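You operate a simulated robot arm through the tools that you are given. There is no shell and no other tool. Be economical: measure what you need, move in short steps, check, and stop when the job is done.

Carry out the task below with a simulated robot arm. There is one attempt and no reset: what you move stays moved.

JOB
Run the rig bolt up to 35 Nm, then back it out again.
Fine: no red lamp; reverse rocker off at the end; park the driver.
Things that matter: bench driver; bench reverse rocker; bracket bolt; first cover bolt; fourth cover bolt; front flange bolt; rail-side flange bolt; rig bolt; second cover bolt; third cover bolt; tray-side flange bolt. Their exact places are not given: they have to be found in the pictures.

Only the result counts: the job must be done as asked and must still hold three seconds after the hand-in. Knocking over, shifting, dropping, spilling or breaking anything else fails it.

ROBOT AND FRAMES
A 7-joint arm with a two-finger gripper, on a carriage that runs on a rail from [-0.43, -1.565] to [0.201, 0.73] (x, y) and turns from -2.199 to 3.595 rad about z. Base frame: it is fixed where the carriage stands at the start and does not move with it; the origin is on the floor, on the carriage's upright axis, x ahead of it, y to its left, z up; the surface under the hand at the start is at about z = 0.88. Lengths are in m, angles in rad, forces in N, time in s.
Its first joint turns from -2.601 to 2.601 rad. Places, roughly: bench reverse rocker [0.9, 0.2, 1]; bracket bolt (3x3x5 cm) [1.1, 1.5, 0.9]; first cover bolt [1, 1.1, 0.9]; fourth cover bolt [1.1, 1.1, 0.9]; front flange bolt [0.9, 1.3, 0.9]; rail-side flange bolt [1.1, 1.3, 0.9]; rig bolt [0.8, 0.5, 1]; second cover bolt [1, 0.9, 0.9]; third cover bolt [0.9, 0.9, 0.9]; tray-side flange bolt [1, 1.2, 0.9]. Payload 2.45 kg.
Tool frame: the origin (TCP) lies between the finger pads and is the grasp point; the fingertips stand 0.026 m ahead of it; z points along the fingers, y is the line along which they close. The gripper opens to 0.096 m. The gripper's body begins 0.069 m behind the TCP.
Orientation is that of the tool frame in the base frame, as a unit quaternion [w, x, y, z]. With the fingers straight down and closing along the base's y, the tool's x points along the base's -x, its y along +y and its z along -z.

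CONTROLS
- The arm moves only by the tool step_arm. Its argument "steps" is a list of rows, each a list of 7 numbers: the shift along the base's x, y, z in m, then the turn, a rotation vector about the base's x, y, z in rad, then the finger opening in m, from 0 to 0.096. In form: [[dx, dy, dz, wx, wy, wz, claw], ...]. A call has 1 to 10 rows; each row shifts and turns the commanded pose from where the row before left it. A row lasts 0.2 s, in which the tool goes at most 0.05 m and 0.15 rad; a call with a longer step from one row to the next is refused whole, and so is a gripper value outside its range. Where a pose cannot be reached the arm comes as near as it can. A force on the tool above 50 N (or 10 N above the force at the start of the call, whichever is more), or a blocked arm, ends the call early, and 0.2 s more pass. The fingers move at their own pace and stop on an object; they squeeze with about 35 N. The grip force told is the motor's: it shows also when the fingers shut on nothing. Time passes only in rows, and 0.2 s behind the last, so rows that do not move let the fingers close. The reply holds the time, the measured pose of the TCP, the force on the tool along the base axes, the opening and the grip force, in the units named above and with some noise, with the torque about the TCP (base axes, N m) and any sound that the robot's microphone picked up, and new pictures: "pictures" is both (left out), scene, wrist or none.
- Cameras (640 x 400 px; columns grow to the right, rows downward): "scene" is now at [0.0314, 0.1952, 1.6818]; the picture's right is [0.36, -0.93, 0.00], its down [-0.46, -0.18, -0.87] and it looks along [0.81, 0.31, -0.49] (base axes); focal length 281 px, centre (320, 200). "wrist" rides on the gripper at [0.082, 0.003, -0.098] in the tool frame; the picture's right is [-0.04, 1.00, 0.00], its down [-0.73, -0.03, -0.68] and it looks along [-0.68, -0.03, 0.73] (tool axes); focal length 256 px, centre (320, 200).
- move_column(by): slides the trunk up (or, below 0, down) by that many m; the arm and the scene camera ride with it, the base frame stays. It gives what a move gives, with no picture.
- steer(legs): drives the robot by 1 to 6 legs, each [ahead, left, turn to the left] in m, m and rad, along the robot's own axes; the way and the turn of a leg run together, so that a leg with both is an arc; at most 1.5 m and 3.142 rad a leg. The arm and the cameras ride along, it lands a little off, and it stops where it bumps. It keeps to its track: a leg is cut to what the track allows. It gives what a move gives, and a new picture of the scene camera.
- turn_head(pan, tilt): turns the head with the scene camera to pan (to the left, within 2.705 rad either way) and tilt (down, from -0.506 to 1.204), counted from straight ahead of the robot. It gives what a move gives, and a new picture of the scene camera.
- probe_pixels(camera, pixels): for up to 12 pixels [column, row] of the newest picture of that camera ("zoom" is the newest enlarged one), the place [x, y, z] in the base frame of the surface seen there, good to about 0.003 m, but the place of the scene camera against the robot may be out by one fixed shift of up to 0.025 m in any direction. No time passes.
- zoom(camera, box): a new picture of the part [left, top, right, bottom] of that camera's present view, enlarged. No time passes.
- sign_off(): hands the job in; it is judged then, once.

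Keep the steps short. Do not move on a guess: measure, check each grasp and each placing, and mend mistakes. In all there are 80 turns and 260 pictures (those below and enlarged ones count). Leave the gripper open and the arm clear of the work at the hand-in unless told otherwise, and finish with a single line.

The tools are called after "Request:" as name(argument=value, ...) on one line, values as JSON. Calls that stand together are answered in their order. step_arm: Moves the arm, as the interface text tells. Its arguments: {"type":"object","properties":{"steps":{"type":"array","items":{"type":"array","items":{"type":"number"}}},"pictures":{"type":"string","enum":["both","scene","wrist","none"]}},"required":["steps"]} The other tools are called the same way: move_column (by) slides the trunk up or down; steer (legs) drives the base; turn_head (pan, tilt) turns the head that bears the scene camera; probe_pixels (camera, pixels) gives the place of the surface under pixels of a picture; zoom (camera, box) takes an enlarged picture of a part of a camera's view; sign_off () hands the job in.

At the start:

```text
t: 0.0
tool_pos: [0.8636, 0.2993, 1.2583]
ee_rot: [0.0, 0.0, 1.0, 0.001]
contact_force: [-0.7, 0.1, -0.2]
moment: [-0.02, -0.02, -0.02]
opening: 0.0959
grasp_force: 0.1
trunk travel left (down, up): [-0.65, 0.06]
robot x, y, heading: [-0.0015, -0.0012, -0.005]
head pan, tilt: [0.365, 0.517]
```

scene: 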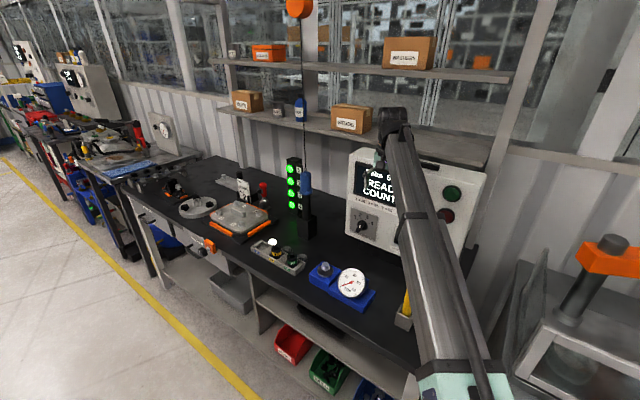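
wrist: 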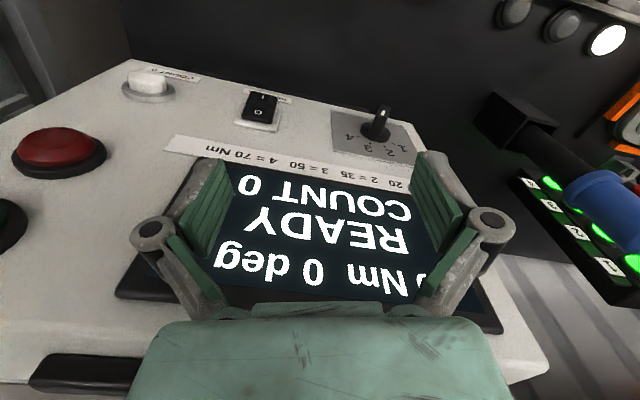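

I'll start by looking closely at the controller, the driver, and the rig in both camera views.

Request:
zoom(camera="scene", box=[230, 130, 430, 330])

Request:
zoom(camera="wrist", box=[0, 0, 640, 400])

Request:
zoom(camera="scene", box=[330, 140, 500, 260])

```text
2.00 times, centred on (330, 230) of scene
```

zoom: 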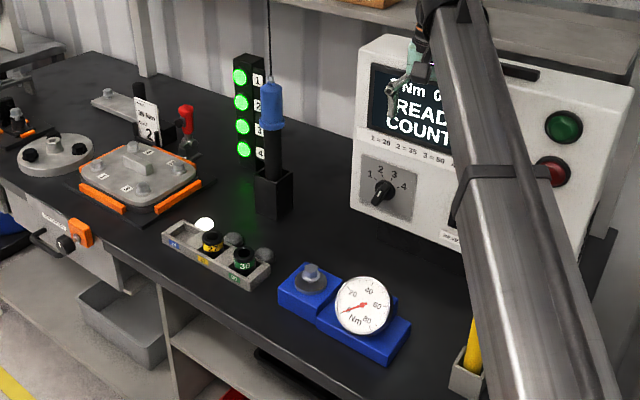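

```text
1.00 times, centred on (320, 200) of wrist (not enlarged: the box is as wide or as high as the picture)
```

zoom: 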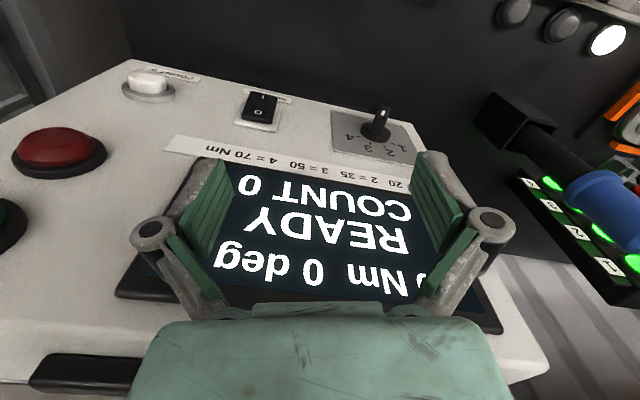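

```text
3.33 times, centred on (415, 200) of scene
```

zoom: 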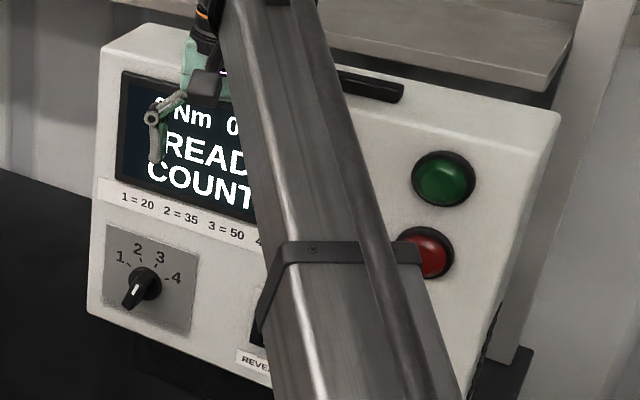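

Zooming on the knob, sockets, driver, and card.

Request:
zoom(camera="wrist", box=[320, 90, 440, 170])

Request:
zoom(camera="wrist", box=[110, 50, 310, 170])

Request:
zoom(camera="scene", box=[245, 230, 315, 280])

Request:
zoom(camera="scene", box=[170, 160, 290, 240])

Request:
zoom(camera="scene", box=[300, 250, 380, 320])

Request:
zoom(camera="scene", box=[270, 145, 340, 245])

```text
5.00 times, centred on (380, 130) of wrist
```

zoom: 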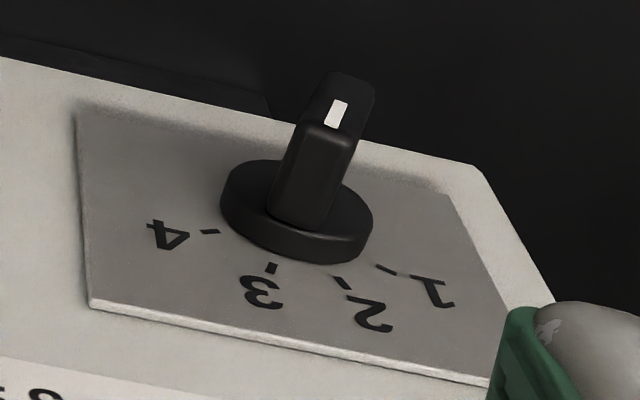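

```text
3.20 times, centred on (210, 110) of wrist
```

zoom: 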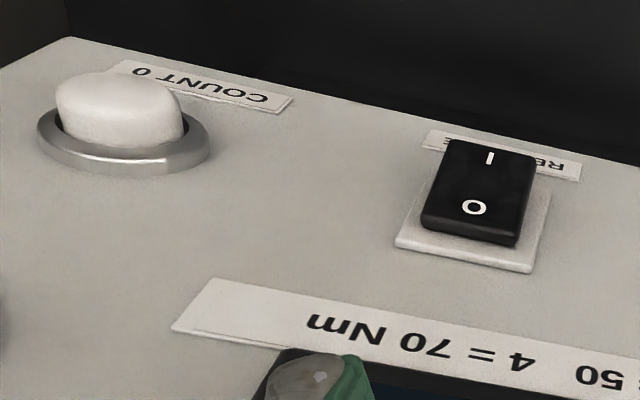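

```text
8.00 times, centred on (280, 255) of scene
```

zoom: 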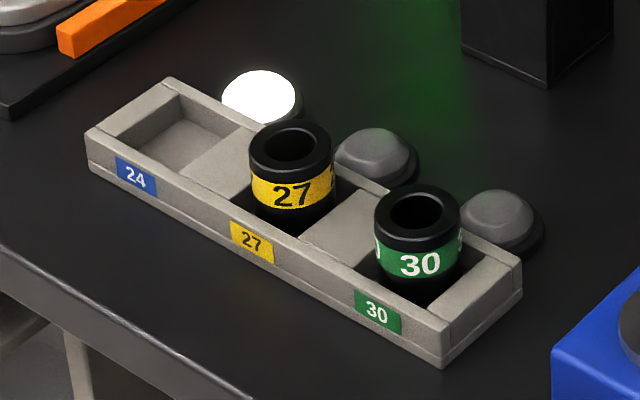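

```text
5.00 times, centred on (230, 200) of scene
```

zoom: 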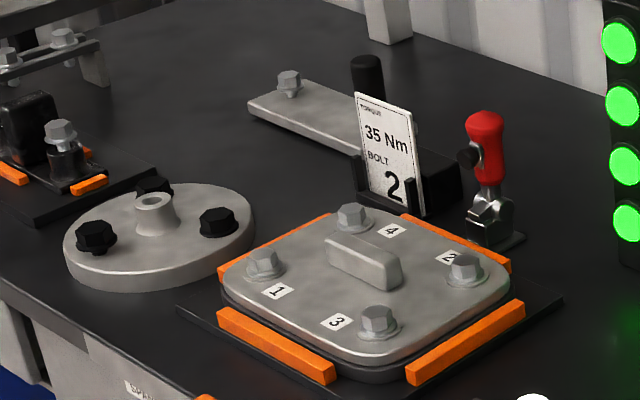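

```text
5.71 times, centred on (340, 285) of scene
```

zoom: 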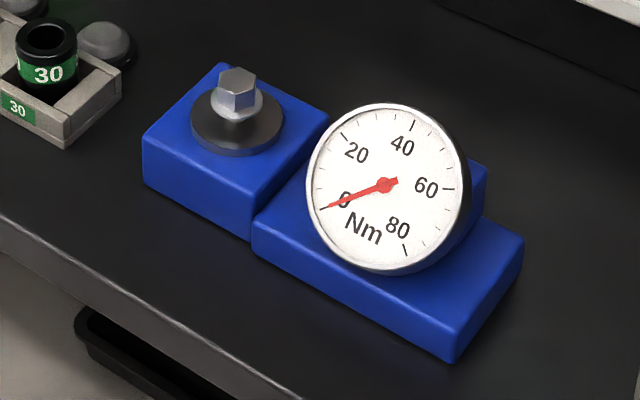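

```text
4.00 times, centred on (305, 195) of scene
```

zoom: 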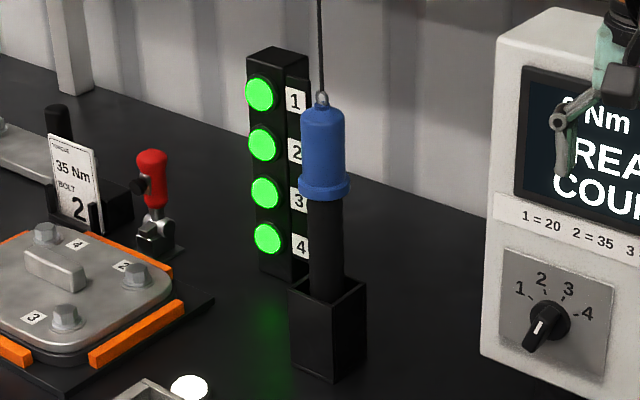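

Now measuring key points: panel controls with the wrist camera, and driver/rig/tray with the scene camera.

Request:
probe_pixels(camera="wrist", pixels=[[383, 111], [376, 134], [345, 150], [405, 160], [360, 118], [262, 97], [256, 113], [260, 130], [148, 80], [60, 145], [300, 180], [600, 190]])

Request:
probe_pixels(camera="scene", pixels=[[306, 172], [306, 191], [304, 215], [305, 240], [325, 266], [325, 272], [351, 283], [271, 242], [277, 248], [297, 258], [254, 246], [301, 90]])

```text
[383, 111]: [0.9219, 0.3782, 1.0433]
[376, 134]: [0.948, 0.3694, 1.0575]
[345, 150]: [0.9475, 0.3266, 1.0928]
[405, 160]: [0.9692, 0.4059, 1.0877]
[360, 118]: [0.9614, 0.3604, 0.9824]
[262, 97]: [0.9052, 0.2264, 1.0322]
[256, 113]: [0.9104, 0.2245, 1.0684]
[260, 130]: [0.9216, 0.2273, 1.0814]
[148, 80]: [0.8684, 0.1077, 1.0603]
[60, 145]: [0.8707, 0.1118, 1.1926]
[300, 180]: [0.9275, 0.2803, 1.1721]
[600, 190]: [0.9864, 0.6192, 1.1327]
```

```text
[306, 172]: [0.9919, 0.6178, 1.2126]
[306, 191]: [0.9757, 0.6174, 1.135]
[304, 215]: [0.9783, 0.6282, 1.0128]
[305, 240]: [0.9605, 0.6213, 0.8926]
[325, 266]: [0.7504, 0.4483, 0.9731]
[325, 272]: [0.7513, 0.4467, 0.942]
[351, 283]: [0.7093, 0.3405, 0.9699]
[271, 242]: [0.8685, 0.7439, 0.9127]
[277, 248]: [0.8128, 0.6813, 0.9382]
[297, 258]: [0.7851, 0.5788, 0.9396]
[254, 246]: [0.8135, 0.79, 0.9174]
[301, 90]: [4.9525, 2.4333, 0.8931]
```

The controller's knob, rocker and driver are located. The pointer direction isn't clear, so I'll pull back and begin pitching the tool horizontal to face the panel.

Request:
step_arm(steps=[[-0.03, 0, 0, 0, -0.15, 0, 0.096], [-0.03, 0, 0, 0, -0.15, 0, 0.096], [-0.03, 0, 0, 0, -0.15, 0, 0.096], [-0.03, 0, -0.02, 0, -0.15, 0, 0.096], [-0.03, 0, -0.02, 0, -0.15, 0, 0.096], [-0.03, 0, -0.02, 0, -0.15, 0, 0.096], [0, 0, -0.02, 0, -0.15, 0, 0.096], [0, 0, -0.02, 0, -0.15, 0, 0.096], [0, 0, 0, 0, -0.15, 0, 0.096], [0, 0, 0, 0, -0.15, 0, 0.096]])

```text
t: 2.2
tool_pos: [0.6829, 0.3, 1.1578]
ee_rot: [0.682, 0.0, 0.731, 0.001]
contact_force: [0.5, -0.4, -1.1]
moment: [-0.04, 0.0, -0.01]
opening: 0.0959
grasp_force: 0.0
trunk travel left (down, up): [-0.65, 0.06]
robot x, y, heading: [-0.0031, 0.0022, -0.001]
head pan, tilt: [0.365, 0.517]
```

scene: 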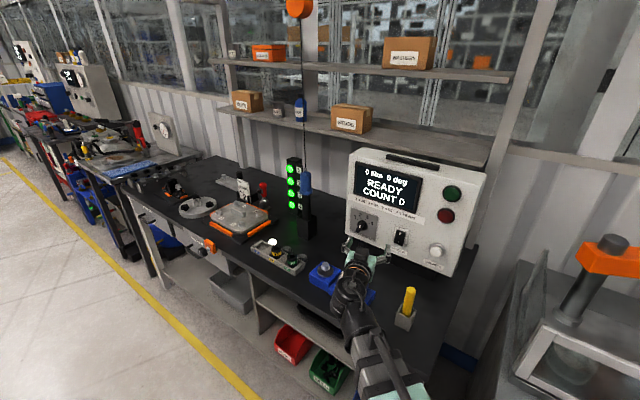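
wrist: 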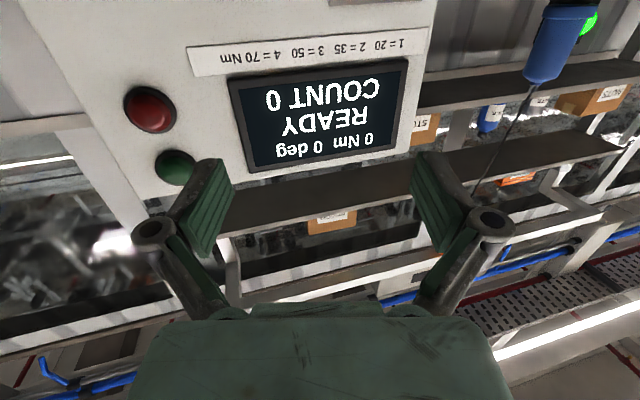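

Now the panel is clear of the arm in the scene camera. Zooming there.

Request:
zoom(camera="scene", box=[335, 190, 455, 270])

Request:
zoom(camera="scene", box=[345, 205, 395, 240])

Request:
probe_pixels(camera="scene", pixels=[[362, 226], [350, 236], [378, 233], [376, 243], [400, 233], [400, 243], [437, 250], [447, 216], [452, 194], [420, 260], [352, 205], [460, 230]])

Request:
probe_pixels(camera="wrist", pixels=[[200, 60], [420, 38], [150, 110], [175, 168], [410, 150], [100, 190], [420, 80], [555, 60]])

```text
5.00 times, centred on (395, 230) of scene
```

zoom: 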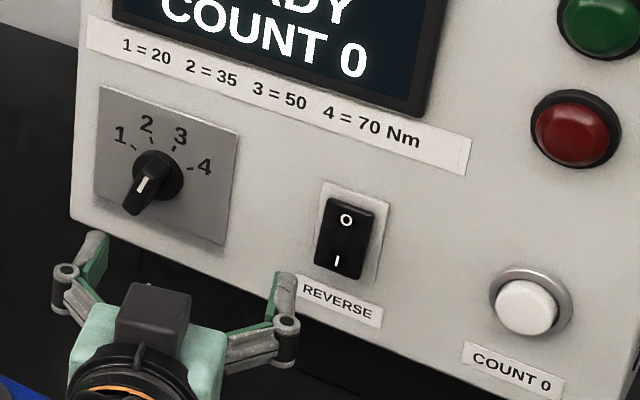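

```text
11.43 times, centred on (370, 222) of scene
```

zoom: 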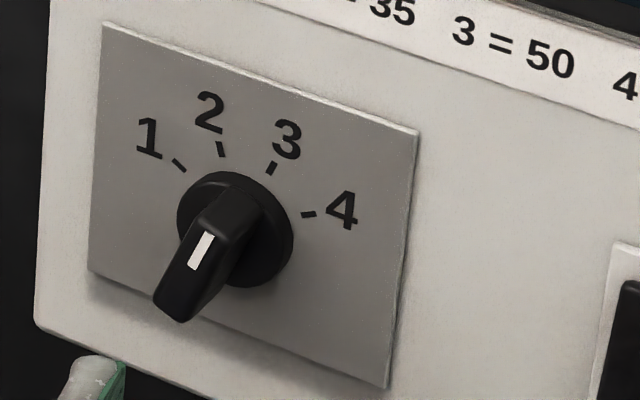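

```text
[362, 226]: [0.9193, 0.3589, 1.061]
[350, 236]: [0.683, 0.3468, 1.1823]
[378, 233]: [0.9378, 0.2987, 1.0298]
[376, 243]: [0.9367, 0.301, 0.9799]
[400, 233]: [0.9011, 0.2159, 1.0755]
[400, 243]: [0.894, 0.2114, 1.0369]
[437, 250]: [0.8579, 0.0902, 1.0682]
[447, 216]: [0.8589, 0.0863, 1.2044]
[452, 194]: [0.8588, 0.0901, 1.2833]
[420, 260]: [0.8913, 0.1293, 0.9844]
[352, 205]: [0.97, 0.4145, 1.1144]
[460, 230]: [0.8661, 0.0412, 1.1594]
```

```text
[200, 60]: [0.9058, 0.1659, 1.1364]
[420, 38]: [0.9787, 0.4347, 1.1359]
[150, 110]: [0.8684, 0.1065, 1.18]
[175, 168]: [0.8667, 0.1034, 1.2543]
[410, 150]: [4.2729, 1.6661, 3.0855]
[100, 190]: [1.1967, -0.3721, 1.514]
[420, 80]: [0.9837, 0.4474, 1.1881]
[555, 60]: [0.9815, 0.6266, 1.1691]
```

The pointer's mark lies on the upper end of the bar, tilted about 13–15° clockwise, i.e. at position 3 (50 Nm); it must go to 2. Before approaching I check the height of the gauge and rig bolt, which will lie beneath the hand.

Request:
probe_pixels(camera="scene", pixels=[[325, 265], [324, 268], [322, 274], [316, 284], [305, 305], [330, 310], [370, 300], [375, 290], [408, 292], [404, 318]])

Request:
zoom(camera="scene", box=[290, 240, 430, 330])

```text
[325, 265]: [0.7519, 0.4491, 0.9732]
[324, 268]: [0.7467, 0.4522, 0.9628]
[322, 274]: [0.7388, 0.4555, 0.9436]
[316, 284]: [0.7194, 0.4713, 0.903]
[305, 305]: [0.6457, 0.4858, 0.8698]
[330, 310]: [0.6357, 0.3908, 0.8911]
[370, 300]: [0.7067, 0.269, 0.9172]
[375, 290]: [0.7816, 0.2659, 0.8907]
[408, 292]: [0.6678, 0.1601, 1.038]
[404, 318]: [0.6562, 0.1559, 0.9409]
```

```text
4.44 times, centred on (360, 285) of scene
```

zoom: 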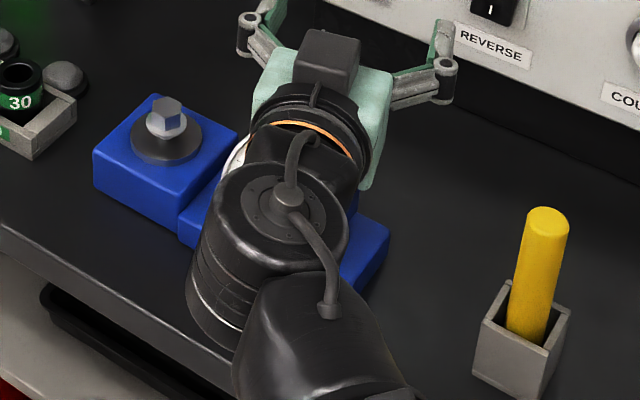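

The wrist joint hangs ~9 cm below a horizontal tool and would foul the rig bolt, so I'll approach the panel with the tool pitched 45° down, yawed -0.265 rad (panel normal), and rolled to suit the bar. I'll stop at a standoff.

Request:
step_arm(steps=[[0.015, 0, 0, 0, 0.143, 0, 0.096], [0.015, 0, 0, 0, 0.143, 0, 0.096], [0.015, 0, 0, 0, 0.143, 0, 0.096], [0.015, 0, 0, 0, 0.143, 0, 0.096], [0.015, 0, 0, 0, 0.143, 0, 0.096], [0.02, 0.019, -0.008, 0, 0, -0.1325, 0.096], [0.02, 0.019, -0.008, 0, 0, -0.1325, 0.096], [0.02, 0.019, -0.008, 0.111, -0.03, 0, 0.096], [0.02, 0.019, -0.008, 0.111, -0.03, 0, 0.096], [0.019, 0.019, -0.006, 0, 0, 0, 0.096]])

```text
t: 4.4
tool_pos: [0.8594, 0.3938, 1.1213]
ee_rot: [0.39, 0.165, 0.904, 0.056]
contact_force: [0.7, 0.4, -0.3]
moment: [0.0, 0.0, 0.02]
opening: 0.0958
grasp_force: 0.1
trunk travel left (down, up): [-0.65, 0.06]
robot x, y, heading: [0.0023, 0.0004, 0.0]
head pan, tilt: [0.365, 0.517]
```

scene: 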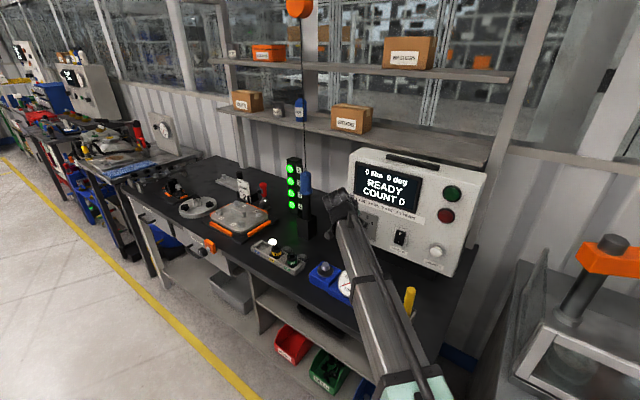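
wrist: 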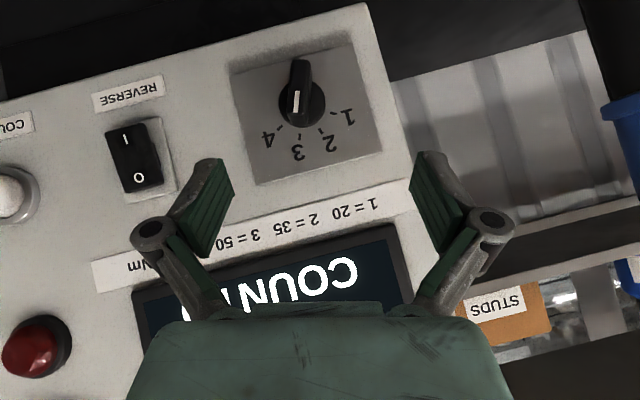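

Request:
zoom(camera="wrist", box=[230, 40, 390, 140])

Request:
probe_pixels(camera="wrist", pixels=[[301, 70], [298, 90], [297, 103], [299, 120], [285, 105], [318, 104], [255, 90], [350, 80], [265, 165], [360, 140], [270, 112], [130, 155]])

```text
4.00 times, centred on (310, 90) of wrist
```

zoom: 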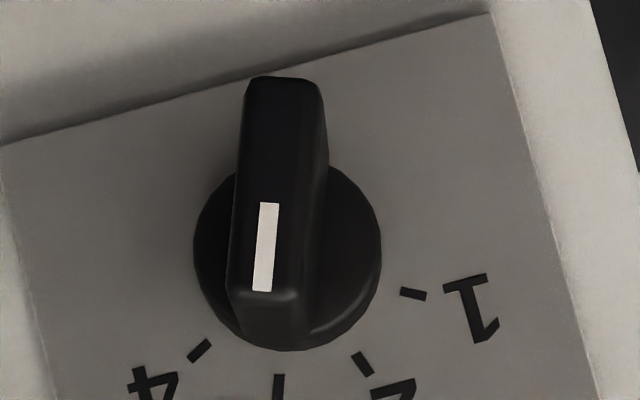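

```text
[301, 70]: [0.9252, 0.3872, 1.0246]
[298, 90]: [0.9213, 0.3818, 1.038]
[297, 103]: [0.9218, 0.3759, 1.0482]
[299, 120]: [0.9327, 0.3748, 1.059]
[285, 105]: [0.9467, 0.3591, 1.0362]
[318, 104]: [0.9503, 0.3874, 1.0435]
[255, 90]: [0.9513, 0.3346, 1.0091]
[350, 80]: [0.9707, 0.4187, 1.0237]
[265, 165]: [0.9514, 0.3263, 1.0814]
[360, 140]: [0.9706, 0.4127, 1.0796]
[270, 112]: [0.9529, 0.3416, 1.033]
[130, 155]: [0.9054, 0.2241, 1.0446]
```

The mark indeed points to 3. The bar's front centre is at about (0.9215, 0.3805, 1.039). Going in to the grip pose, open, to check.

Request:
step_arm(steps=[[0.0141, -0.003, -0.0178, 0, 0, 0, 0.06], [0.0141, -0.003, -0.0178, 0, 0, 0, 0.06], [0.0141, -0.003, -0.0178, 0, 0, 0, 0.06], [0.014, -0.0028, -0.0178, 0, 0, 0, 0.06], [0, 0, 0, 0, 0, 0, 0.06]], pictures="wrist")

```text
t: 5.6
tool_pos: [0.9154, 0.3815, 1.0487]
ee_rot: [0.391, 0.164, 0.904, 0.055]
contact_force: [0.9, 0.4, -0.1]
moment: [-0.02, 0.0, 0.0]
opening: 0.0602
grasp_force: 0.0
trunk travel left (down, up): [-0.65, 0.06]
robot x, y, heading: [-0.0012, 0.0037, 0.001]
head pan, tilt: [0.365, 0.517]
```

wrist: 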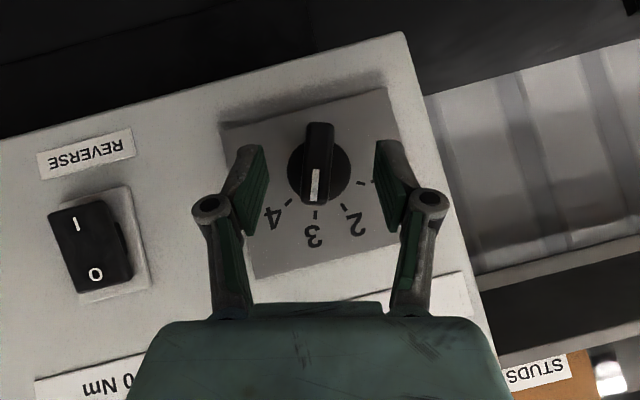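

Well centred over the bar. Closing on it, then turning −30° about the panel normal (anticlockwise from the front).

Request:
step_arm(steps=[[0, 0, 0, 0, 0, 0, 0.0], [0, 0, 0, 0, 0, 0, 0.0], [0.0003, 0.0011, -0.0003, -0.1264, 0.0343, 0, 0.0], [0.0003, 0.0011, -0.0003, -0.1264, 0.0343, 0, 0.0], [0.0003, 0.0011, -0.0003, -0.1264, 0.0343, 0, 0.0], [0.0003, 0.0011, -0.0003, -0.1264, 0.0343, 0, 0.0], [0, 0, 0, 0, 0, 0, 0.0]], pictures="wrist")

```text
t: 7.2
tool_pos: [0.917, 0.3867, 1.0482]
ee_rot: [0.357, 0.065, 0.913, -0.185]
contact_force: [13.7, 0.4, 9.7]
moment: [0.13, 0.56, -0.28]
opening: 0.0155
grasp_force: 41.8
trunk travel left (down, up): [-0.65, 0.06]
robot x, y, heading: [-0.0024, -0.0018, 0.002]
head pan, tilt: [0.365, 0.517]
```

wrist: 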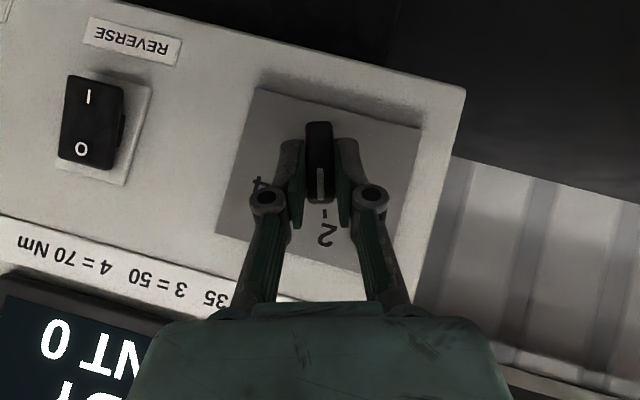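

The pointer now points at 2. Opening and retreating along the approach direction to verify.

Request:
step_arm(steps=[[0, 0, 0, 0, 0, 0, 0.06], [0, 0, 0, 0, 0, 0, 0.06], [-0.015, 0.004, 0.017, 0, 0, 0, 0.06], [-0.02, 0.004, 0.02, 0, 0, 0, 0.06], [-0.02, 0.004, 0.02, 0, 0, 0, 0.06], [-0.02, 0.004, 0.02, 0, 0, 0, 0.06]])

Request:
zoom(camera="wrist", box=[200, 0, 440, 150])

```text
t: 8.6
tool_pos: [0.8392, 0.4049, 1.1256]
ee_rot: [0.356, 0.066, 0.914, -0.184]
contact_force: [-0.7, -0.2, 0.4]
moment: [0.01, 0.01, 0.0]
opening: 0.0605
grasp_force: 0.0
trunk travel left (down, up): [-0.65, 0.06]
robot x, y, heading: [0.0017, -0.0032, -0.001]
head pan, tilt: [0.365, 0.517]
```

scene: 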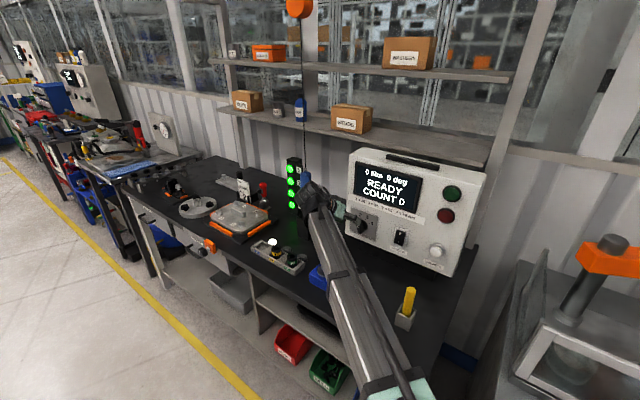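
wrist: 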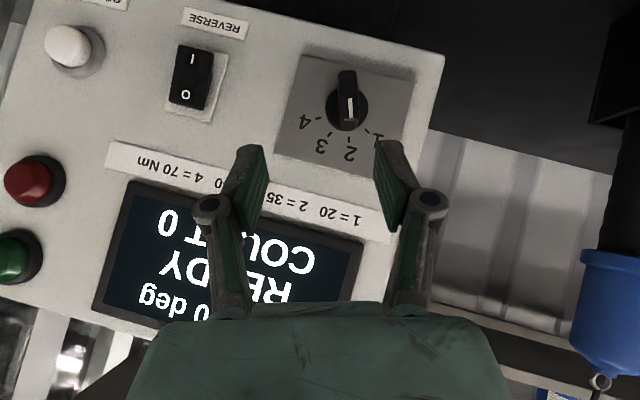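

```text
2.67 times, centred on (320, 75) of wrist
```

zoom: 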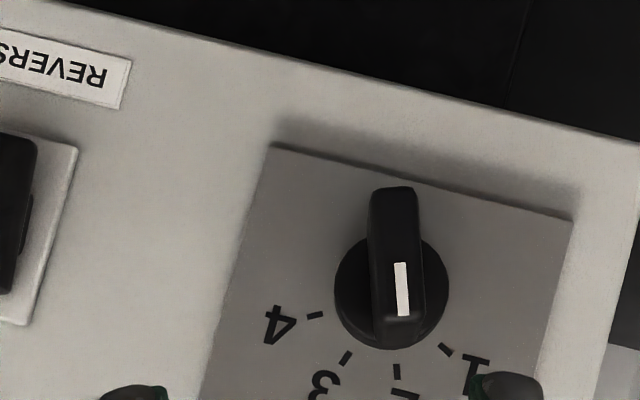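

Set to 2 = 35 Nm. Now I measure the driver (visible at right of the wrist picture) before moving on.

Request:
probe_pixels(camera="wrist", pixels=[[600, 380], [605, 340], [585, 300], [605, 300], [635, 300], [600, 265], [610, 240], [620, 200], [610, 150], [600, 110], [635, 60]])

Request:
zoom(camera="wrist", box=[480, 40, 640, 400])

Request:
step_arm(steps=[[-0.02, 0, 0.01, 0.143, -0.039, 0, 0.096], [-0.02, 0, 0.01, 0.144, -0.039, 0, 0.096], [-0.02, 0, 0.01, 0, 0, 0.15, 0.096], [-0.02, 0, 0.01, 0, 0, 0.15, 0.096], [0, 0, 0, 0, 0, 0.15, 0.096], [0, 0, 0, 0, 0, 0.15, 0.096], [0, 0, 0, 0, 0, 0.15, 0.096]], pictures="wrist")

```text
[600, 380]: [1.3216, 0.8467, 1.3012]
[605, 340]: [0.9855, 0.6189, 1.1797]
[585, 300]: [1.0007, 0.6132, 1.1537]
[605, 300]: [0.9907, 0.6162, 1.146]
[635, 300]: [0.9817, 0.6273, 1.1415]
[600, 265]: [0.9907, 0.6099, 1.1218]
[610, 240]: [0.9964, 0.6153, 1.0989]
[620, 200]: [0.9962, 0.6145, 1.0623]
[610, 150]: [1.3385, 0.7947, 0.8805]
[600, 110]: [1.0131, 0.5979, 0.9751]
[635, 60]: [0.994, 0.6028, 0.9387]
```

```text
1.11 times, centred on (560, 220) of wrist
```

zoom: 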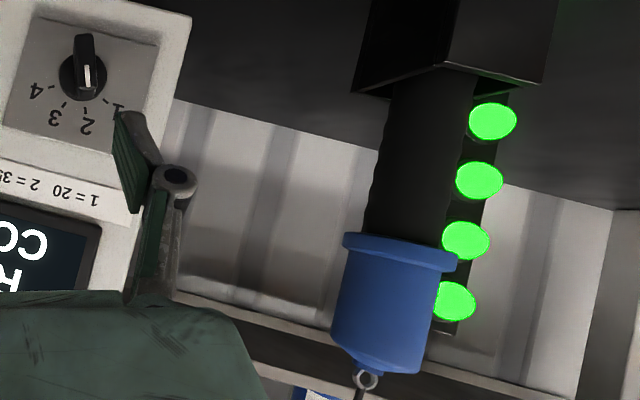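

```text
t: 10.2
tool_pos: [0.7605, 0.4029, 1.1652]
ee_rot: [0.37, -0.222, 0.897, 0.094]
contact_force: [0.1, 0.4, 0.4]
moment: [-0.01, 0.01, 0.0]
opening: 0.0962
grasp_force: 0.1
trunk travel left (down, up): [-0.65, 0.06]
robot x, y, heading: [-0.0015, -0.0008, -0.002]
head pan, tilt: [0.365, 0.517]
```

wrist: 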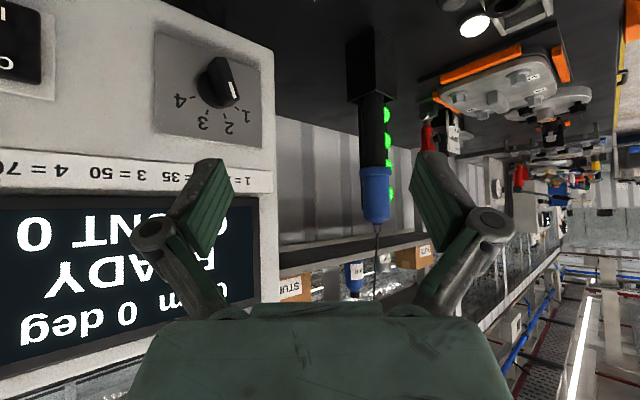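

Checking the driver's geometry from here, and tipping down to look at the rig bolt next.

Request:
zoom(camera="wrist", box=[320, 30, 430, 240])

Request:
probe_pixels(camera="wrist", pixels=[[376, 218], [376, 205], [375, 190], [375, 175], [375, 166], [372, 150], [372, 130], [370, 108], [368, 90], [370, 45], [362, 180], [389, 180]])

Request:
step_arm(steps=[[-0.01, 0.005, 0, -0.072, 0.132, 0, 0.096], [-0.01, 0.005, 0, -0.072, 0.132, 0, 0.096], [-0.01, 0.005, 0, -0.072, 0.132, 0, 0.096], [-0.01, 0.005, 0, -0.072, 0.132, 0, 0.096], [-0.01, 0.005, 0, -0.072, 0.132, 0, 0.096]], pictures="wrist")

```text
1.90 times, centred on (375, 135) of wrist
```

zoom: 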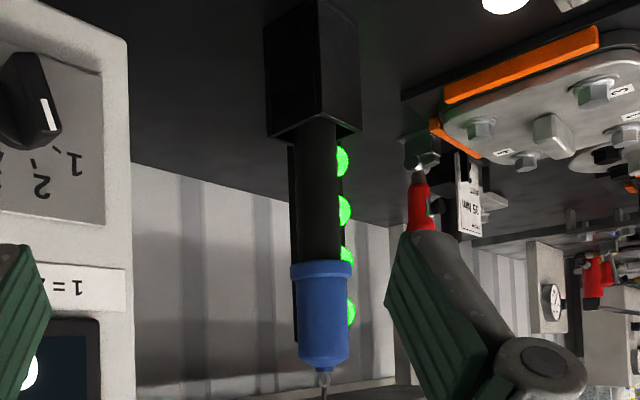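

```text
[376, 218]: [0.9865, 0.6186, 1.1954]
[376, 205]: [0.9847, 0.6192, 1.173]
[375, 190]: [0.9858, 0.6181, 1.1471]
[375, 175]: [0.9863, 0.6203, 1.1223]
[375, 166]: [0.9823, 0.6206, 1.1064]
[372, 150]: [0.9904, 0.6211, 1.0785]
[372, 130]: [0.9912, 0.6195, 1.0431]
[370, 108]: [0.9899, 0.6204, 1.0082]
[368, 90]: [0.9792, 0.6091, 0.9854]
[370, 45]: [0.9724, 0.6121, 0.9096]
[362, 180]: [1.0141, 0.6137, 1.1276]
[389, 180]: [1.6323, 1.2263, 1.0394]
```

```text
t: 11.4
tool_pos: [0.7096, 0.4294, 1.1656]
ee_rot: [0.015, -0.241, 0.97, -0.001]
contact_force: [0.0, -0.2, 0.1]
moment: [-0.02, 0.01, -0.02]
opening: 0.0959
grasp_force: 0.1
trunk travel left (down, up): [-0.65, 0.06]
robot x, y, heading: [0.0015, -0.0012, 0.0]
head pan, tilt: [0.365, 0.517]
```

wrist: 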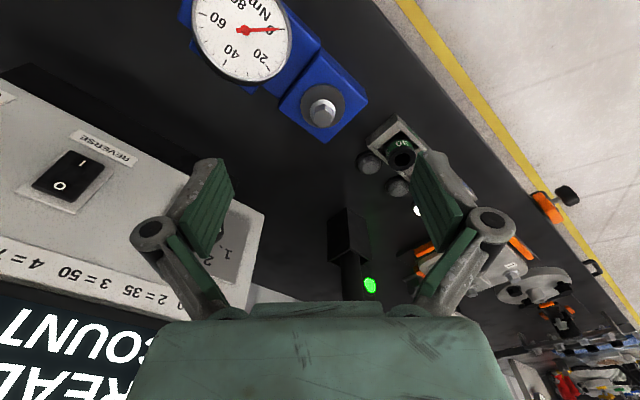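

Request:
zoom(camera="wrist", box=[280, 70, 376, 140])

Request:
zoom(camera="wrist", box=[350, 110, 430, 220])

Request:
probe_pixels(camera="wrist", pixels=[[323, 107], [318, 104], [328, 110], [323, 115], [340, 118], [355, 100], [240, 30], [280, 70], [340, 190], [350, 245], [400, 158]])

```text
5.71 times, centred on (328, 105) of wrist
```

zoom: 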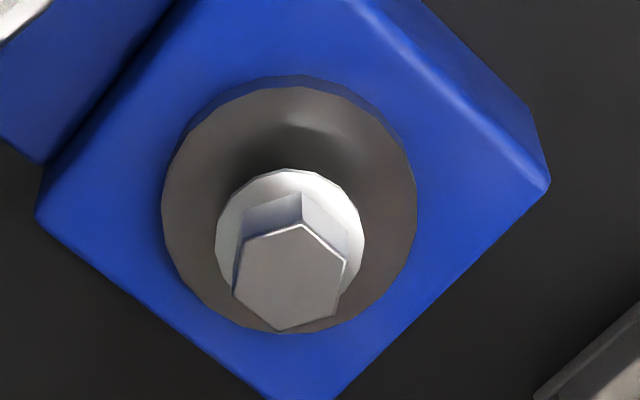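

```text
3.64 times, centred on (390, 165) of wrist
```

zoom: 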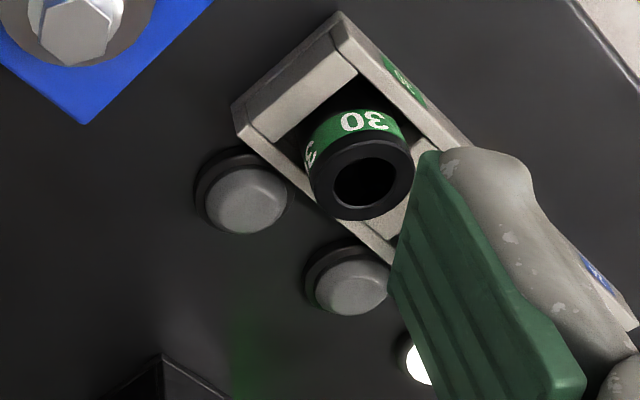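

```text
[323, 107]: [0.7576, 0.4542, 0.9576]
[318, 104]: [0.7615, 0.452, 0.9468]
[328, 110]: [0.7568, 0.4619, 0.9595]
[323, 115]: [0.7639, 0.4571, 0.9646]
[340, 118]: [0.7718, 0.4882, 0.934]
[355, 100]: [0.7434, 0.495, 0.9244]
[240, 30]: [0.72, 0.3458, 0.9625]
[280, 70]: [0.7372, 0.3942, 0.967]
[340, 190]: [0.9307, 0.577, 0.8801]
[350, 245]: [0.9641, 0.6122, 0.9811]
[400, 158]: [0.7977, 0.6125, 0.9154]
```

The rig bolt head is about 26 mm over corners, matching the 24 socket (missing from the tray, so likely on the driver). Pinning down the bolt's centre.

Request:
zoom(camera="wrist", box=[300, 90, 348, 130])

Request:
probe_pixels(camera="wrist", pixels=[[322.7, 118.6], [319, 117], [326, 119], [321, 123], [324, 113]])

```text
10.00 times, centred on (324, 110) of wrist
```

zoom: 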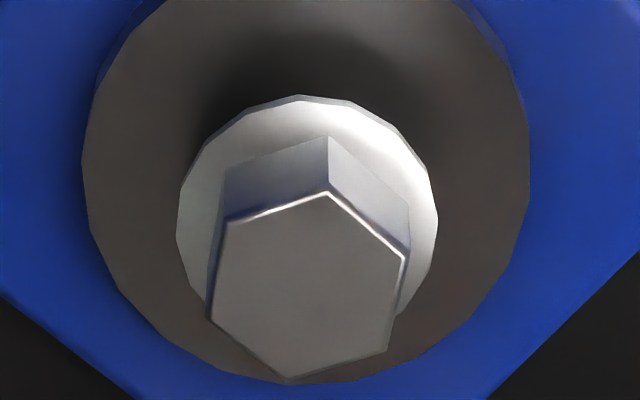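

```text
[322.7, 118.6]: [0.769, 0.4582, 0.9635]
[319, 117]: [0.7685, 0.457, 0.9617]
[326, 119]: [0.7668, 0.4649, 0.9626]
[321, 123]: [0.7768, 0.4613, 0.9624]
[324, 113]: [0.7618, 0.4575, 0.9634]
```

Bolt head centre ≈ (0.769, 0.459), top z 0.963. The driver axis ≈ (1.002, 0.631), which is too far from the present stand; I'll shift the robot 5 cm ahead and 30 cm left (hand is at z 1.16, clear).

Request:
steer(legs=[[0.05, 0.3, 0]])

```text
t: 13.5
tool_pos: [0.7889, 0.724, 1.1667]
ee_rot: [0.016, -0.241, 0.97, -0.001]
contact_force: [0.3, 0.2, -0.4]
moment: [-0.06, -0.04, -0.06]
opening: 0.096
grasp_force: 0.1
trunk travel left (down, up): [-0.65, 0.06]
robot x, y, heading: [0.0796, 0.2941, 0.006]
head pan, tilt: [0.365, 0.517]
```

scene: 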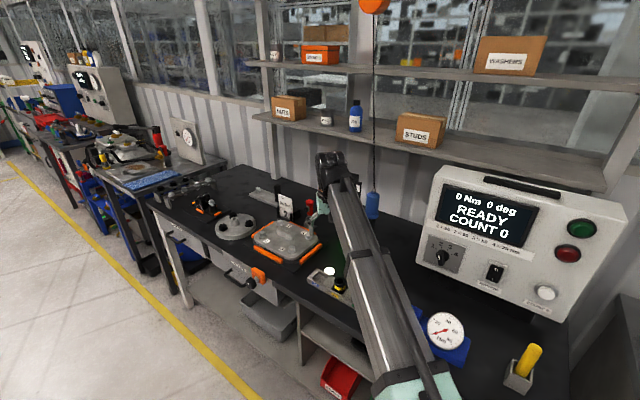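

Now orient the tool 30° below horizontal, yaw 0.3, and go to a pre-grasp point in front of the blue grip.

Request:
step_arm(steps=[[0.0, -0.0145, 0.01, 0, 0, -0.095, 0.096], [0.0, -0.0145, 0.01, 0, 0, -0.095, 0.096], [0.013, -0.0145, 0.008, 0.0443, -0.1433, 0, 0.096], [0.014, -0.0145, 0.005, 0.0443, -0.1433, 0, 0.096], [0.014, -0.0145, 0.005, 0.0443, -0.1433, 0, 0.096], [0.014, -0.0145, 0.005, 0.0443, -0.1433, 0, 0.096], [0.014, -0.0145, 0.005, 0.0443, -0.1433, 0, 0.096], [0.014, -0.0145, 0.005, 0.0443, -0.1433, 0, 0.096], [0.014, -0.013, 0.005, 0.0443, -0.1433, 0, 0.096], [0, 0, 0, 0, 0, 0, 0.096]], pictures="wrist")

```text
t: 15.7
tool_pos: [0.8857, 0.5972, 1.2238]
ee_rot: [0.511, -0.125, 0.847, 0.073]
contact_force: [0.3, -0.6, -0.3]
moment: [-0.01, -0.02, -0.01]
opening: 0.0961
grasp_force: 0.1
trunk travel left (down, up): [-0.65, 0.06]
robot x, y, heading: [0.0801, 0.2976, 0.001]
head pan, tilt: [0.365, 0.517]
```

wrist: 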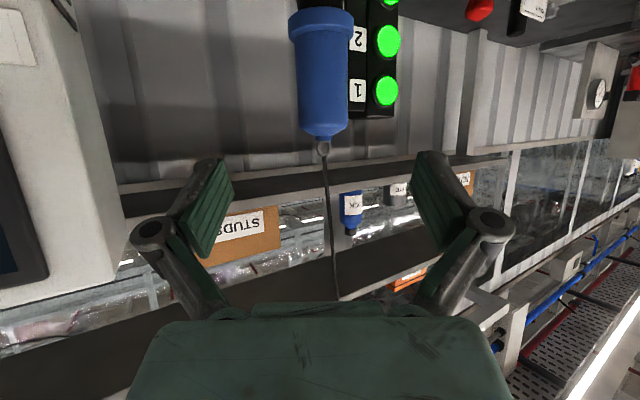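

Request:
probe_pixels(camera="wrist", pixels=[[322, 25], [301, 70], [322, 60], [344, 70], [324, 90], [324, 120], [323, 146], [296, 30], [350, 30], [331, 200]])

```text
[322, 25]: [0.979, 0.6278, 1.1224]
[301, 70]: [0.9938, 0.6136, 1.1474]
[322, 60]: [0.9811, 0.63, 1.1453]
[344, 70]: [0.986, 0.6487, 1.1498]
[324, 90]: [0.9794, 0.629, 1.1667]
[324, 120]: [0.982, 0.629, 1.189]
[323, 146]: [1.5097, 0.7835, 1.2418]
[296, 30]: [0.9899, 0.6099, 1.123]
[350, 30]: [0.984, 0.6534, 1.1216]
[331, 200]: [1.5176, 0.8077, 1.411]
```

Driver axis refined to ≈(1.001, 0.634), blue grip z 1.13–1.195. Moving in with fingers open.

Request:
step_arm(steps=[[0.023, 0.0074, -0.0132, 0, 0, 0, 0.096], [0.023, 0.0074, -0.0132, 0, 0, 0, 0.096], [0.023, 0.0074, -0.0132, 0, 0, 0, 0.096], [0.023, 0.0074, -0.0132, 0, 0, 0, 0.096], [0.023, 0.0072, -0.0132, 0, 0, 0, 0.096], [0, 0, 0, 0, 0, 0, 0.096]])

```text
t: 17.1
tool_pos: [1.0015, 0.6316, 1.1583]
ee_rot: [0.509, -0.125, 0.848, 0.073]
contact_force: [0.1, 0.3, -0.3]
moment: [0.01, 0.0, -0.03]
opening: 0.0962
grasp_force: 0.0
trunk travel left (down, up): [-0.65, 0.06]
robot x, y, heading: [0.0816, 0.2933, 0.008]
head pan, tilt: [0.365, 0.517]
```

scene: 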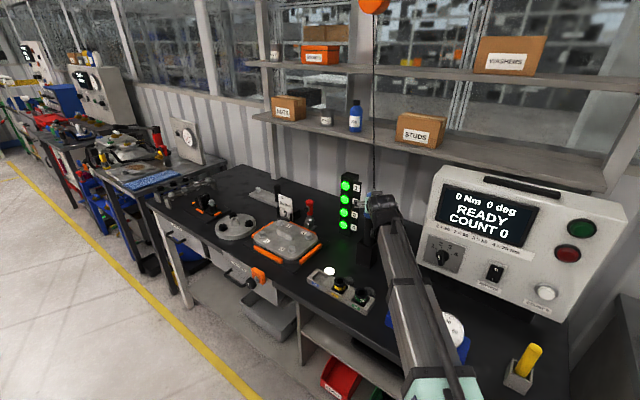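
wrist: 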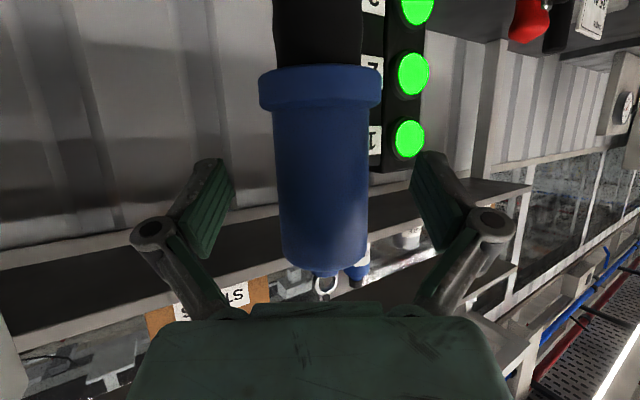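

The handle is centred between the pads. Closing.

Request:
step_arm(steps=[[0, 0, 0, 0, 0, 0, 0.0], [0, 0, 0, 0, 0, 0, 0.0], [0, 0, 0, 0, 0, 0, 0.0]], pictures="wrist")

```text
t: 17.9
tool_pos: [1.001, 0.6312, 1.1588]
ee_rot: [0.511, -0.125, 0.847, 0.074]
contact_force: [1.6, 0.9, 5.2]
moment: [0.08, -0.32, 0.0]
opening: 0.0441
grasp_force: 34.8
trunk travel left (down, up): [-0.65, 0.06]
robot x, y, heading: [0.08, 0.2942, 0.003]
head pan, tilt: [0.365, 0.517]
```

wrist: 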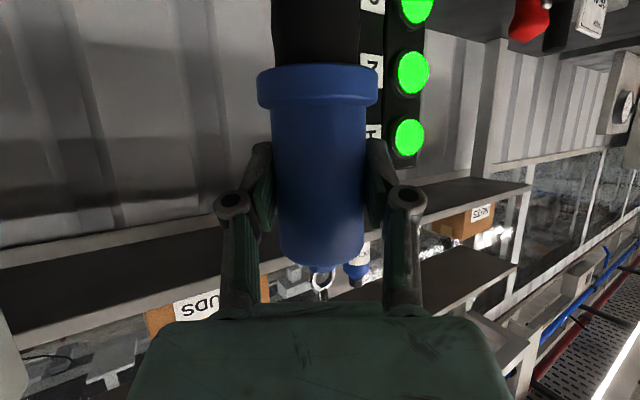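

Gripped (44 mm). Lifting straight up out of the dock 0.16 m.

Request:
step_arm(steps=[[0, 0, 0.02, 0, 0, 0, 0.0], [0, 0, 0.02, 0, 0, 0, 0.0], [0, 0, 0.02, 0, 0, 0, 0.0], [0, 0, 0.025, 0, 0, 0, 0.0], [0, 0, 0.025, 0, 0, 0, 0.0], [0, 0, 0.025, 0, 0, 0, 0.0], [0, 0, 0.025, 0, 0, 0, 0.0], [0, 0, 0, 0, 0, 0, 0.0]])

Request:
zoom(camera="scene", box=[310, 160, 430, 270])

```text
t: 19.7
tool_pos: [1.0015, 0.6312, 1.3156]
ee_rot: [0.51, -0.126, 0.848, 0.074]
contact_force: [0.4, 0.0, -5.2]
moment: [0.0, 0.03, 0.05]
opening: 0.0445
grasp_force: 35.1
trunk travel left (down, up): [-0.65, 0.06]
robot x, y, heading: [0.08, 0.2916, 0.004]
head pan, tilt: [0.365, 0.517]
```

scene: 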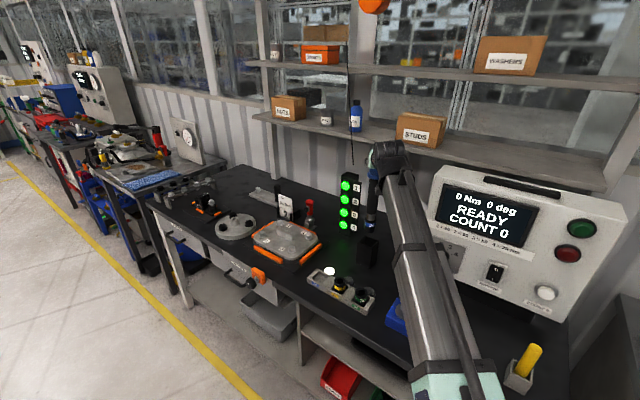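
wrist: 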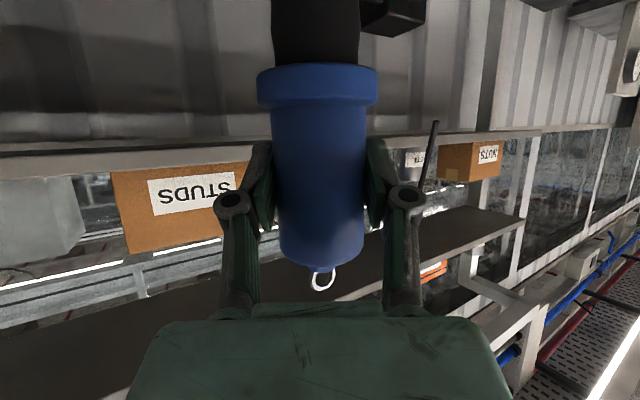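

```text
3.64 times, centred on (370, 215) of scene
```

zoom: 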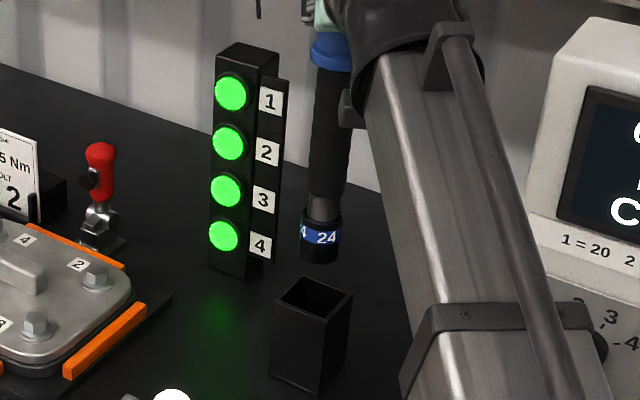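

The driver carries the blue 24 socket. Probing its tip and the rig bolt with the same (scene) camera, so that their relative offset cancels the camera shift.

Request:
probe_pixels(camera="zoom", pixels=[[318, 255], [318, 240], [303, 240], [334, 240], [318, 225], [322, 205], [328, 160], [330, 120], [330, 60]])

Request:
probe_pixels(camera="wrist", pixels=[[318, 85], [318, 110], [322, 180], [320, 240], [318, 30], [285, 180], [358, 180]])

```text
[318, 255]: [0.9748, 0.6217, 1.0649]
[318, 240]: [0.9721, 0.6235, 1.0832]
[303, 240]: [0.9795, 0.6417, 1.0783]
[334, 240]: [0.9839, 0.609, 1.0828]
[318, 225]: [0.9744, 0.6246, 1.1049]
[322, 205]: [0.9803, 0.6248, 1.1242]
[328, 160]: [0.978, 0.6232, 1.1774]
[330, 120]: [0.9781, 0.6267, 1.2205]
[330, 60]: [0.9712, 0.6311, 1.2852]
```

```text
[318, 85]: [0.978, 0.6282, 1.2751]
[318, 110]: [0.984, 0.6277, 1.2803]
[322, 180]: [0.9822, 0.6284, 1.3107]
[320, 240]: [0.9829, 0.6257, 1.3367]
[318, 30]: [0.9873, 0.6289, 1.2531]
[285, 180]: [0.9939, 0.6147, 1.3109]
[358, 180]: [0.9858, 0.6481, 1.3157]
```

Tip is ~0.26 m below the TCP, and both cameras agree on the driver-to-bolt offset. Carrying over to above the rig bolt: TCP target (0.766, 0.458, 1.30).

Request:
step_arm(steps=[[-0.0294, -0.0216, 0, 0, 0, 0, 0.0], [-0.0294, -0.0216, 0, 0, 0, 0, 0.0], [-0.0294, -0.0216, 0, 0, 0, 0, 0.0], [-0.0294, -0.0216, 0, 0, 0, 0, 0.0], [-0.0294, -0.0216, 0, 0, 0, 0, 0.0], [-0.0294, -0.0216, 0, 0, 0, 0, 0.0], [-0.0294, -0.0216, -0.008, 0, 0, 0, 0.0], [-0.0294, -0.0216, -0.008, 0, 0, 0, 0.0], [0, 0, 0, 0, 0, 0, 0.0]])

Request:
turn_head(pan=0.1, tilt=0.65)

```text
t: 21.7
tool_pos: [0.7667, 0.4602, 1.3011]
ee_rot: [0.509, -0.126, 0.848, 0.074]
contact_force: [-0.3, -0.3, -5.0]
moment: [0.0, -0.01, -0.01]
opening: 0.0446
grasp_force: 34.8
trunk travel left (down, up): [-0.65, 0.06]
robot x, y, heading: [0.0823, 0.2943, 0.006]
head pan, tilt: [0.365, 0.517]
```

scene: 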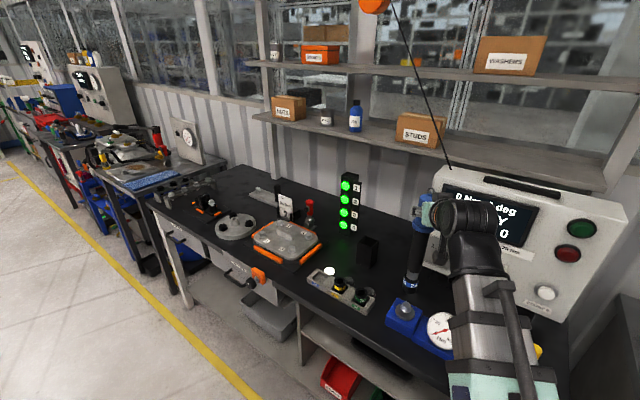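
wrist: 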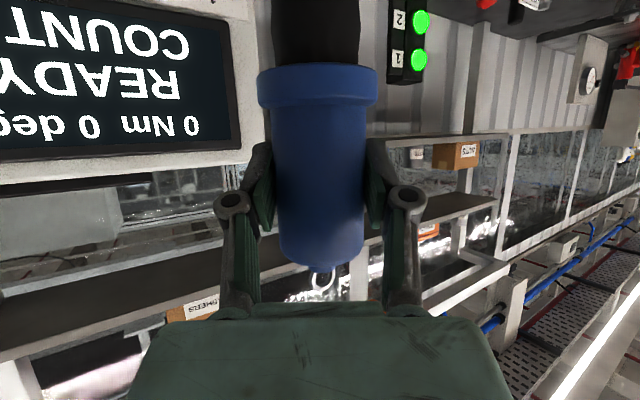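

```text
t: 22.5
tool_pos: [0.7669, 0.4593, 1.3016]
ee_rot: [0.51, -0.125, 0.848, 0.073]
contact_force: [-0.2, -0.5, -5.4]
moment: [0.02, 0.02, 0.01]
opening: 0.0445
grasp_force: 34.9
trunk travel left (down, up): [-0.65, 0.06]
robot x, y, heading: [0.0819, 0.2957, 0.01]
head pan, tilt: [0.099, 0.649]
```

scene: 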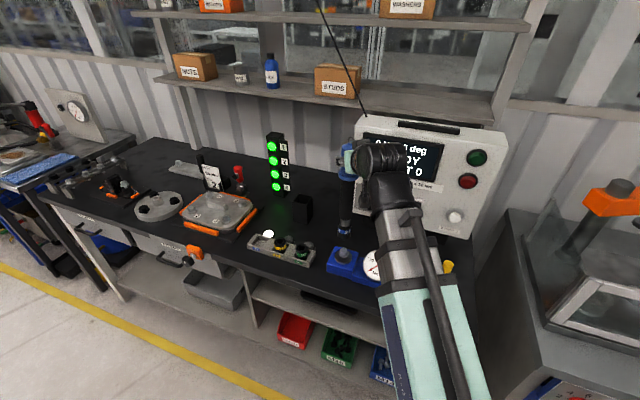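

Zooming on the socket and bolt, and probing both in the same picture.

Request:
zoom(camera="scene", box=[310, 200, 390, 280])

```text
5.00 times, centred on (350, 240) of scene
```

zoom: 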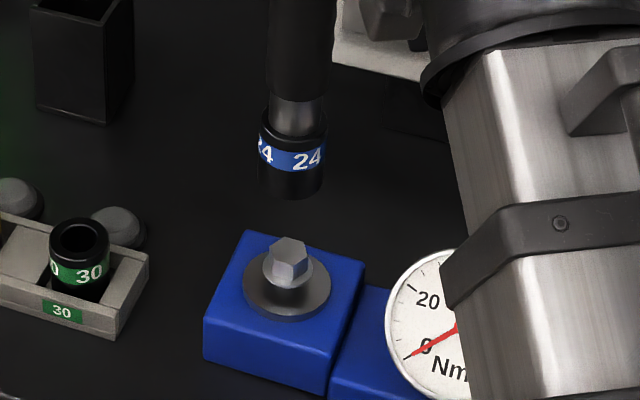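

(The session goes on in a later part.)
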